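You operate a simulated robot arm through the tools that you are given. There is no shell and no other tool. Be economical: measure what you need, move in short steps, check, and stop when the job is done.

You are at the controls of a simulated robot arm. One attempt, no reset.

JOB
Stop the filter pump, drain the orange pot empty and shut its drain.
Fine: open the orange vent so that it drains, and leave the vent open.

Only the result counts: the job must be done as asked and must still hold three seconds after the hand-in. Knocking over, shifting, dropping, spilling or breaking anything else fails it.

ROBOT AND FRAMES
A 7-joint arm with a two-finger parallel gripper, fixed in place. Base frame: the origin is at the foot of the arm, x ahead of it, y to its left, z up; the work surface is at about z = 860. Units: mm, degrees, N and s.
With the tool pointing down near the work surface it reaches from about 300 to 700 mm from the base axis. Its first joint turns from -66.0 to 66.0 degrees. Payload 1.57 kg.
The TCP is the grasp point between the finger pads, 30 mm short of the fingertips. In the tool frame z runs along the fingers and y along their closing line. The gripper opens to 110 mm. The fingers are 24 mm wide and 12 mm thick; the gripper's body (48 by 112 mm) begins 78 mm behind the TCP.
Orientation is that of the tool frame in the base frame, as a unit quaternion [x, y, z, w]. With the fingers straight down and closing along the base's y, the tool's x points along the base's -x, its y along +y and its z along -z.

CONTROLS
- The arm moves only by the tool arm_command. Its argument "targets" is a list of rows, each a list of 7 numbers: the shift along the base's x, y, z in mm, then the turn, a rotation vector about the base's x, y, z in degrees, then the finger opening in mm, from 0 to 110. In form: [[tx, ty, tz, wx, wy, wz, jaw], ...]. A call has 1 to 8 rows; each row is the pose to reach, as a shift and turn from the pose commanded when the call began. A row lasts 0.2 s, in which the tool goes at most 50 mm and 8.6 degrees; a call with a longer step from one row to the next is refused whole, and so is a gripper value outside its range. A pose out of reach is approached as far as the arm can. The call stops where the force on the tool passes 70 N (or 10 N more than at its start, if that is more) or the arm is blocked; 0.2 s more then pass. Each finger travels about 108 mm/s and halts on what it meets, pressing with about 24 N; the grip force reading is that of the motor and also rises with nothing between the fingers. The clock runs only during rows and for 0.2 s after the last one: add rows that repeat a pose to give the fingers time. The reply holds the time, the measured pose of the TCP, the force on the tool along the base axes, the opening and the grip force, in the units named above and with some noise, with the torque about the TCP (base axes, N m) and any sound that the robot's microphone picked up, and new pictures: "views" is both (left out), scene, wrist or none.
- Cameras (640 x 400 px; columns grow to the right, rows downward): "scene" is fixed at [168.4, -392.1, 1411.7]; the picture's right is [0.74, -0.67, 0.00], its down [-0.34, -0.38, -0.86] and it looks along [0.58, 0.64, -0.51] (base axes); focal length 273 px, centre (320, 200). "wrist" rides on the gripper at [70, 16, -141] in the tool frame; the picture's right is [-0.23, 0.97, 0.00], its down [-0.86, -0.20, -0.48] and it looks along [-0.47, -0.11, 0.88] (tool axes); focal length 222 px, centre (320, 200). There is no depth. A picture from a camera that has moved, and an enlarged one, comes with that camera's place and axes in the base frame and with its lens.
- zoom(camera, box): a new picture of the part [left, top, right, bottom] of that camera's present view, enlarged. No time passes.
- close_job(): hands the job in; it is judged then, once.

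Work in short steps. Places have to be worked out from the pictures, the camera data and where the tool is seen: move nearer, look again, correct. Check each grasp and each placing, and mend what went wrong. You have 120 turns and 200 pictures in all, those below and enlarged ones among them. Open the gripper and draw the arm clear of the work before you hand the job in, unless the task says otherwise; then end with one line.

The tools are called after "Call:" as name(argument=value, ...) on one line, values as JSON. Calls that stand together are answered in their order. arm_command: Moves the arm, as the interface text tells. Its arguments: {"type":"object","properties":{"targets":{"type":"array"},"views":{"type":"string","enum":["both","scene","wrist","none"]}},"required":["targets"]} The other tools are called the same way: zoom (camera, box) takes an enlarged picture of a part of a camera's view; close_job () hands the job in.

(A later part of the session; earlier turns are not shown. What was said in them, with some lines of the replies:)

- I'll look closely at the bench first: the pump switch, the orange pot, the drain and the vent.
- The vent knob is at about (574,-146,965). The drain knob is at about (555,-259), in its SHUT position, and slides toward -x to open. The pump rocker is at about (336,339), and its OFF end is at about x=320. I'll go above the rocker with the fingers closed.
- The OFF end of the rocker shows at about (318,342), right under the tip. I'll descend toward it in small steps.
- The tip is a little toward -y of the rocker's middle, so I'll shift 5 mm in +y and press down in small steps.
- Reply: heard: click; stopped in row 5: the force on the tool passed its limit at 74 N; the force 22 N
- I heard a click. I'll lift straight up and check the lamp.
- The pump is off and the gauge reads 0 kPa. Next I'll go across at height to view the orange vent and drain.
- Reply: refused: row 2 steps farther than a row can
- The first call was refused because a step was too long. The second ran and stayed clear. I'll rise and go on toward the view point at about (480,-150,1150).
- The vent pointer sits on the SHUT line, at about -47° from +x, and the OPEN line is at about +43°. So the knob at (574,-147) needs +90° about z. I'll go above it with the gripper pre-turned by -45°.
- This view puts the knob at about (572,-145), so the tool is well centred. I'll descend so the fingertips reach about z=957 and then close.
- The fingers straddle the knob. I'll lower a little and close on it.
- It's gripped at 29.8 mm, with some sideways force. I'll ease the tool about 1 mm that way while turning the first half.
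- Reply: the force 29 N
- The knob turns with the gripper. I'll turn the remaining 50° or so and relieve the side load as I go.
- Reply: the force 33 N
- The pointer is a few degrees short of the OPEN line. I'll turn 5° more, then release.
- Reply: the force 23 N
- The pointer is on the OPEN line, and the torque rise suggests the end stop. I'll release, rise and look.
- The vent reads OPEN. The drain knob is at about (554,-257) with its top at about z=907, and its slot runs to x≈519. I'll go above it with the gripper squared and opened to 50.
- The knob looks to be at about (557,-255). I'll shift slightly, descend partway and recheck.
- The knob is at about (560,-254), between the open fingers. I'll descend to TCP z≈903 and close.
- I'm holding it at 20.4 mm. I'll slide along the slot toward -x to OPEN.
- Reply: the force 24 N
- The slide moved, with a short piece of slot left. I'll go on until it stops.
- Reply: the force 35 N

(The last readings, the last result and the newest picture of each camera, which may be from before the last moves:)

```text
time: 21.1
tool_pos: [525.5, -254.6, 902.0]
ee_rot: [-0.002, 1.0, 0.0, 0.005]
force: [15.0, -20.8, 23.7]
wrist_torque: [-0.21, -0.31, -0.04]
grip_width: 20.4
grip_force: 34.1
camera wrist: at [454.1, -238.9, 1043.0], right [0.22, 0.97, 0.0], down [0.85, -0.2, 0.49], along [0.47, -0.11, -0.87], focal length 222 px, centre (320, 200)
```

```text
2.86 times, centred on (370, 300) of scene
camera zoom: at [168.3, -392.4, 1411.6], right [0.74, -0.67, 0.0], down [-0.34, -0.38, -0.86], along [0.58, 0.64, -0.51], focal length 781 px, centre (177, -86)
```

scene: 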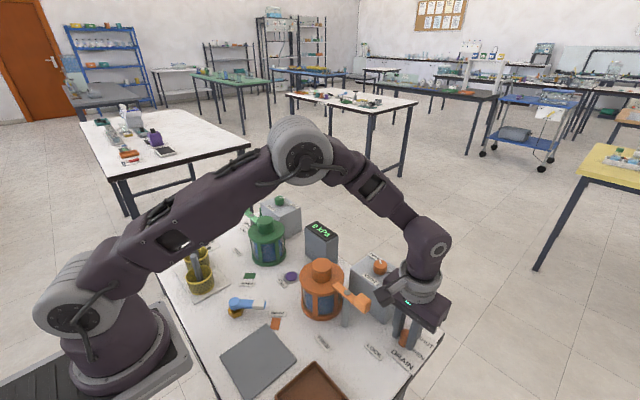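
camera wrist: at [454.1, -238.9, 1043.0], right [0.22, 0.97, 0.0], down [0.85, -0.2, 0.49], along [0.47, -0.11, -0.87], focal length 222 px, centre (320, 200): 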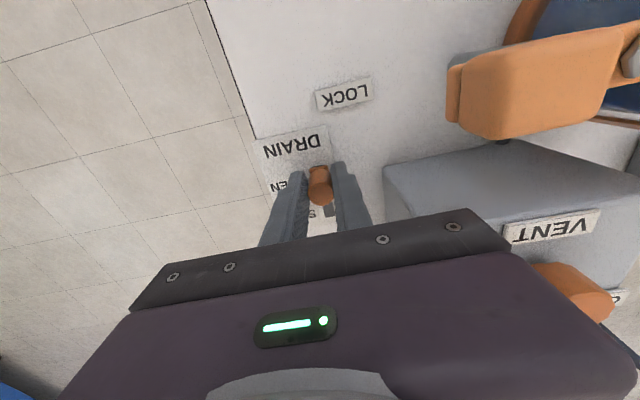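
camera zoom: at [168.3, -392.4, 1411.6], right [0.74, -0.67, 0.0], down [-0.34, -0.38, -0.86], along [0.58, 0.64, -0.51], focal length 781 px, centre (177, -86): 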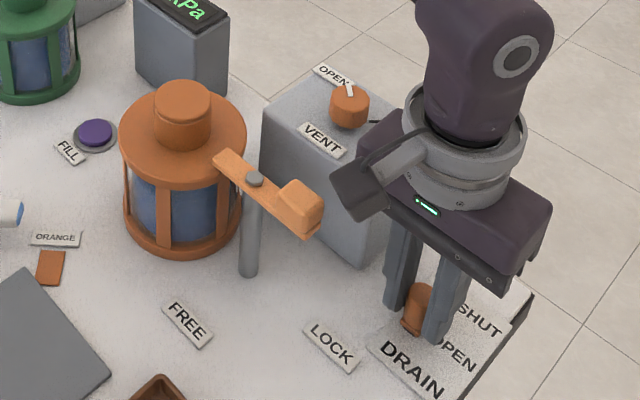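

The drain is at its OPEN end. I'll hold here, ease the load slightly, and watch the level in the orange pot.

Call:
arm_command(targets=[[1, -0.5, 0.5, 0, 0, 0, 12], [1, -0.5, 0.5, 0, 0, 0, 12], [1, -0.5, 0.5, 0, 0, 0, 12], [1, -0.5, 0.5, 0, 0, 0, 12], [1, -0.5, 0.5, 0, 0, 0, 12], [1, -0.5, 0.5, 0, 0, 0, 12], [1, -0.5, 0.5, 0, 0, 0, 12], [1, -0.5, 0.5, 0, 0, 0, 12]], views="none")

Call:
zoom(camera="scene", box=[270, 240, 370, 330])

```text
time: 22.9
tool_pos: [524.6, -254.9, 902.4]
ee_rot: [-0.001, 1.0, 0.001, 0.002]
force: [12.2, -21.9, 8.7]
wrist_torque: [-1.02, -0.36, -0.09]
grip_width: 20.5
grip_force: 33.7
```

```text
4.44 times, centred on (320, 285) of scene
camera zoom: at [168.5, -392.6, 1411.5], right [0.74, -0.67, 0.0], down [-0.34, -0.38, -0.86], along [0.58, 0.64, -0.51], focal length 1215 px, centre (320, -178)
```

zoom: 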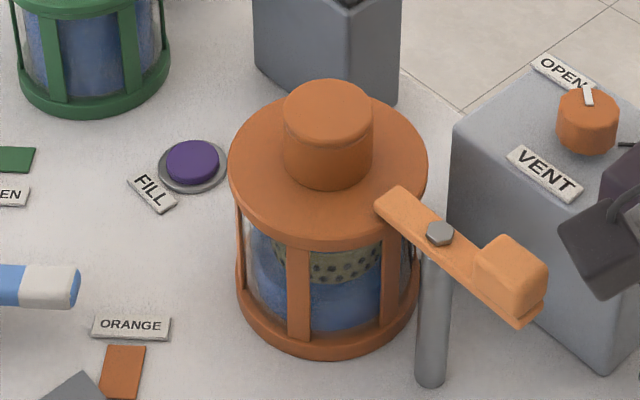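

The level is falling and a basket is showing inside the pot. I'll keep waiting.

Call:
arm_command(targets=[[0, 0, 0, 0, 0, 0, 12], [0, 0, 0, 0, 0, 0, 12], [0, 0, 0, 0, 0, 0, 12], [0, 0, 0, 0, 0, 0, 12], [0, 0, 0, 0, 0, 0, 12], [0, 0, 0, 0, 0, 0, 12], [0, 0, 0, 0, 0, 0, 12], [0, 0, 0, 0, 0, 0, 12]], views="none")

Call:
arm_command(targets=[[0, 0, 0, 0, 0, 0, 12], [0, 0, 0, 0, 0, 0, 12], [0, 0, 0, 0, 0, 0, 12], [0, 0, 0, 0, 0, 0, 12], [0, 0, 0, 0, 0, 0, 12], [0, 0, 0, 0, 0, 0, 12], [0, 0, 0, 0, 0, 0, 12], [0, 0, 0, 0, 0, 0, 12]], views="none")

Call:
zoom(camera="scene", box=[270, 240, 370, 330])

```text
time: 24.7
tool_pos: [524.5, -254.6, 901.5]
ee_rot: [-0.002, 1.0, 0.002, 0.002]
force: [12.8, -23.2, 5.0]
wrist_torque: [-0.98, -0.37, -0.13]
grip_width: 20.3
grip_force: 33.9
```

```text
time: 26.5
tool_pos: [526.3, -255.0, 901.5]
ee_rot: [-0.002, 1.0, 0.001, 0.002]
force: [11.5, -23.3, 2.4]
wrist_torque: [-1.0, -0.28, -0.15]
grip_width: 20.4
grip_force: 34.0
```

```text
4.44 times, centred on (320, 285) of scene
camera zoom: at [168.6, -392.7, 1411.5], right [0.74, -0.67, 0.0], down [-0.34, -0.38, -0.86], along [0.58, 0.64, -0.51], focal length 1215 px, centre (320, -178)
```

zoom: 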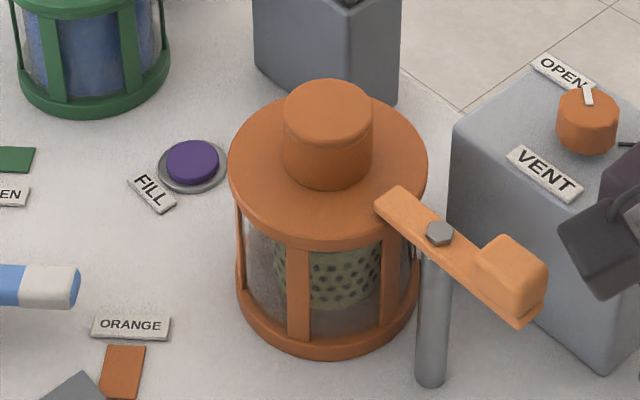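

It looks empty. I'll wait about 3.6 s more so it drains fully, and compare.

Call:
arm_command(targets=[[0, 0, 0, 0, 0, 0, 12], [0, 0, 0, 0, 0, 0, 12], [0, 0, 0, 0, 0, 0, 12], [0, 0, 0, 0, 0, 0, 12], [0, 0, 0, 0, 0, 0, 12], [0, 0, 0, 0, 0, 0, 12], [0, 0, 0, 0, 0, 0, 12], [0, 0, 0, 0, 0, 0, 12]], views="none")

Call:
arm_command(targets=[[0, 0, 0, 0, 0, 0, 12], [0, 0, 0, 0, 0, 0, 12], [0, 0, 0, 0, 0, 0, 12], [0, 0, 0, 0, 0, 0, 12], [0, 0, 0, 0, 0, 0, 12], [0, 0, 0, 0, 0, 0, 12], [0, 0, 0, 0, 0, 0, 12], [0, 0, 0, 0, 0, 0, 12]], views="none")

Call:
zoom(camera="scene", box=[295, 270, 350, 325])

```text
time: 28.3
tool_pos: [525.0, -255.2, 902.8]
ee_rot: [-0.002, 1.0, 0.0, 0.003]
force: [10.3, -24.7, 1.5]
wrist_torque: [-1.04, -0.28, -0.14]
grip_width: 20.4
grip_force: 34.3
```

```text
time: 30.1
tool_pos: [525.2, -254.4, 901.6]
ee_rot: [-0.002, 1.0, 0.0, 0.002]
force: [9.4, -25.5, 0.1]
wrist_torque: [-1.08, -0.24, -0.15]
grip_width: 20.5
grip_force: 33.5
```

```text
7.27 times, centred on (322, 298) of scene
camera zoom: at [168.6, -392.7, 1411.5], right [0.74, -0.67, 0.0], down [-0.34, -0.38, -0.86], along [0.58, 0.64, -0.51], focal length 1988 px, centre (302, -509)
```

zoom: 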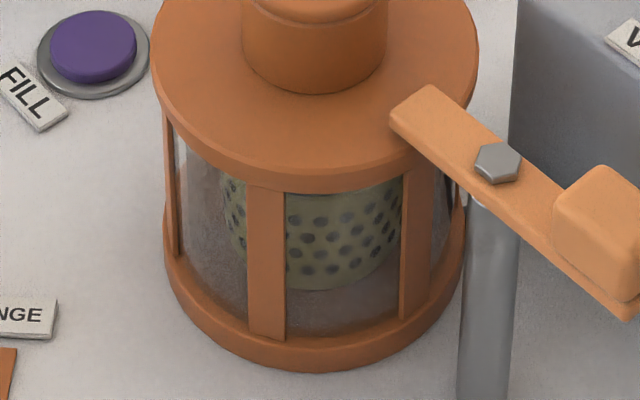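

The pot is empty. I'll slide the drain knob back along +x to SHUT.

Call:
arm_command(targets=[[8, 0, 0, 0, 0, 0, 12], [16, 0, 0, 0, 0, 0, 12], [24, 0, 0, 0, 0, 0, 12], [31, 0, 0, 0, 0, 0, 12], [35, 0, 0, 0, 0, 0, 12], [38, 0, 0, 0, 0, 0, 12]], views="wrist")

Call:
zoom(camera="scene", box=[330, 240, 470, 370])

```text
time: 31.5
tool_pos: [560.4, -254.4, 903.0]
ee_rot: [-0.002, 1.0, 0.002, -0.003]
force: [-16.9, -24.2, -28.2]
wrist_torque: [-0.97, 0.56, -0.17]
grip_width: 20.5
grip_force: 33.9
camera wrist: at [491.7, -239.4, 1044.9], right [0.22, 0.97, 0.0], down [0.86, -0.2, 0.47], along [0.46, -0.1, -0.88], focal length 222 px, centre (320, 200)
```

wrist: 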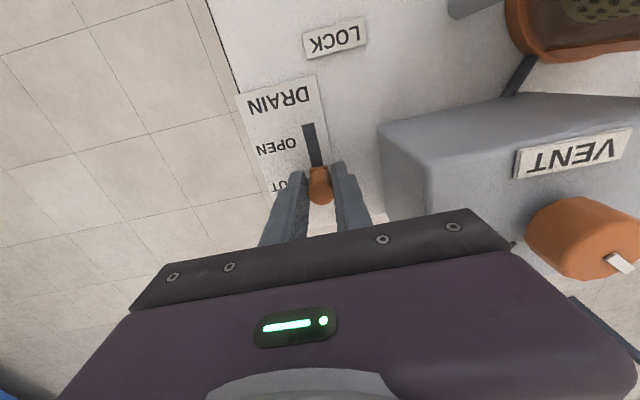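

```text
3.08 times, centred on (400, 305) of scene
camera zoom: at [168.4, -392.9, 1411.4], right [0.74, -0.67, 0.0], down [-0.34, -0.38, -0.86], along [0.58, 0.64, -0.51], focal length 841 px, centre (74, -123)
```

zoom: 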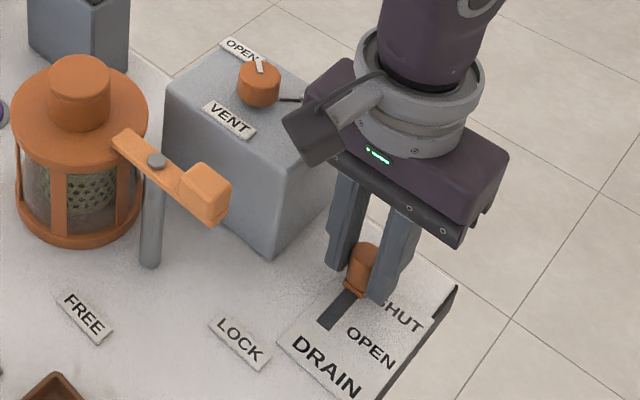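

The knob is back against the SHUT stop, where it was at the start. I'll release, rise straight up and withdraw.

Call:
arm_command(targets=[[-1, -1, 0, 0, 0, 0, 25], [-1, -1, 0, 0, 0, 0, 48], [-1, -1, 0, 0, 0, 0, 48], [-1, -1, 40, 0, 0, 0, 48], [-1, -1, 85, 0, 0, 0, 48], [-1, -1, 130, 0, 0, 0, 48], [-1, -1, 175, 0, 0, 0, 48], [-30, 10, 210, 0, 0, 0, 60]])

Call:
zoom(camera="scene", box=[280, 230, 450, 390])

Call:
zoom(camera="scene", box=[150, 190, 350, 330])

```text
time: 33.3
tool_pos: [531.0, -244.6, 1114.9]
ee_rot: [-0.002, 1.0, 0.001, 0.002]
force: [1.2, -0.1, -0.7]
wrist_torque: [0.02, -0.04, 0.0]
grip_width: 60.0
grip_force: 0.0
camera wrist: at [461.9, -229.1, 1256.4], right [0.22, 0.97, 0.0], down [0.85, -0.2, 0.48], along [0.47, -0.1, -0.88], focal length 222 px, centre (320, 200)
```

scene: 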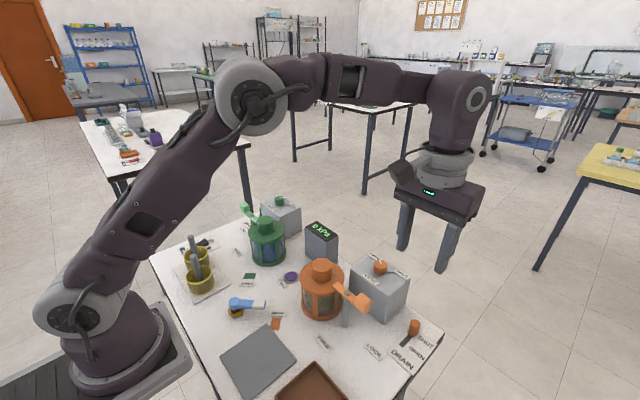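
wrist: 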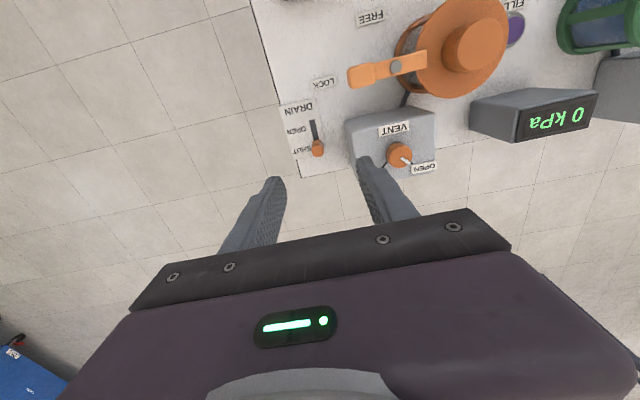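

```text
2.50 times, centred on (365, 310) of scene
camera zoom: at [168.4, -392.1, 1411.7], right [0.74, -0.67, 0.0], down [-0.34, -0.38, -0.86], along [0.58, 0.64, -0.51], focal length 684 px, centre (208, -75)
```

zoom: 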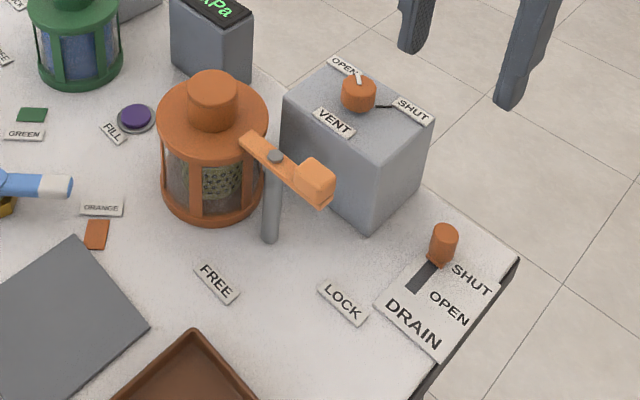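

```text
2.86 times, centred on (250, 260) of scene
camera zoom: at [168.4, -392.1, 1411.7], right [0.74, -0.67, 0.0], down [-0.34, -0.38, -0.86], along [0.58, 0.64, -0.51], focal length 781 px, centre (520, 29)
```

zoom: 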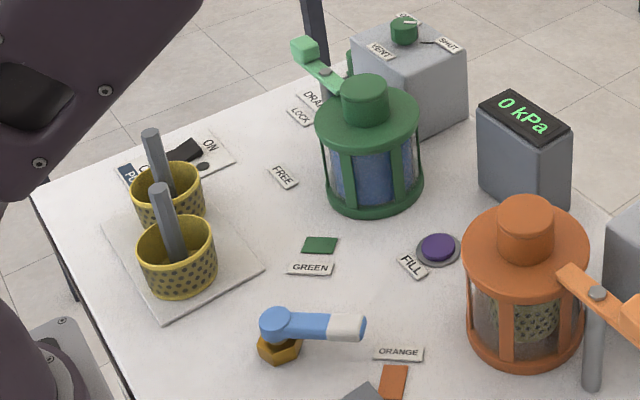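

The pump is off with the gauge at 0 kPa. The orange pot is empty, its drain is shut and its vent is open. Nothing else has moved and the arm is clear, so I'll hand the job in.

Call:
close_job()

```text
The job is handed in.
```

The filter pump is stopped, the orange pot is drained empty with its drain shut, and its vent is left open.
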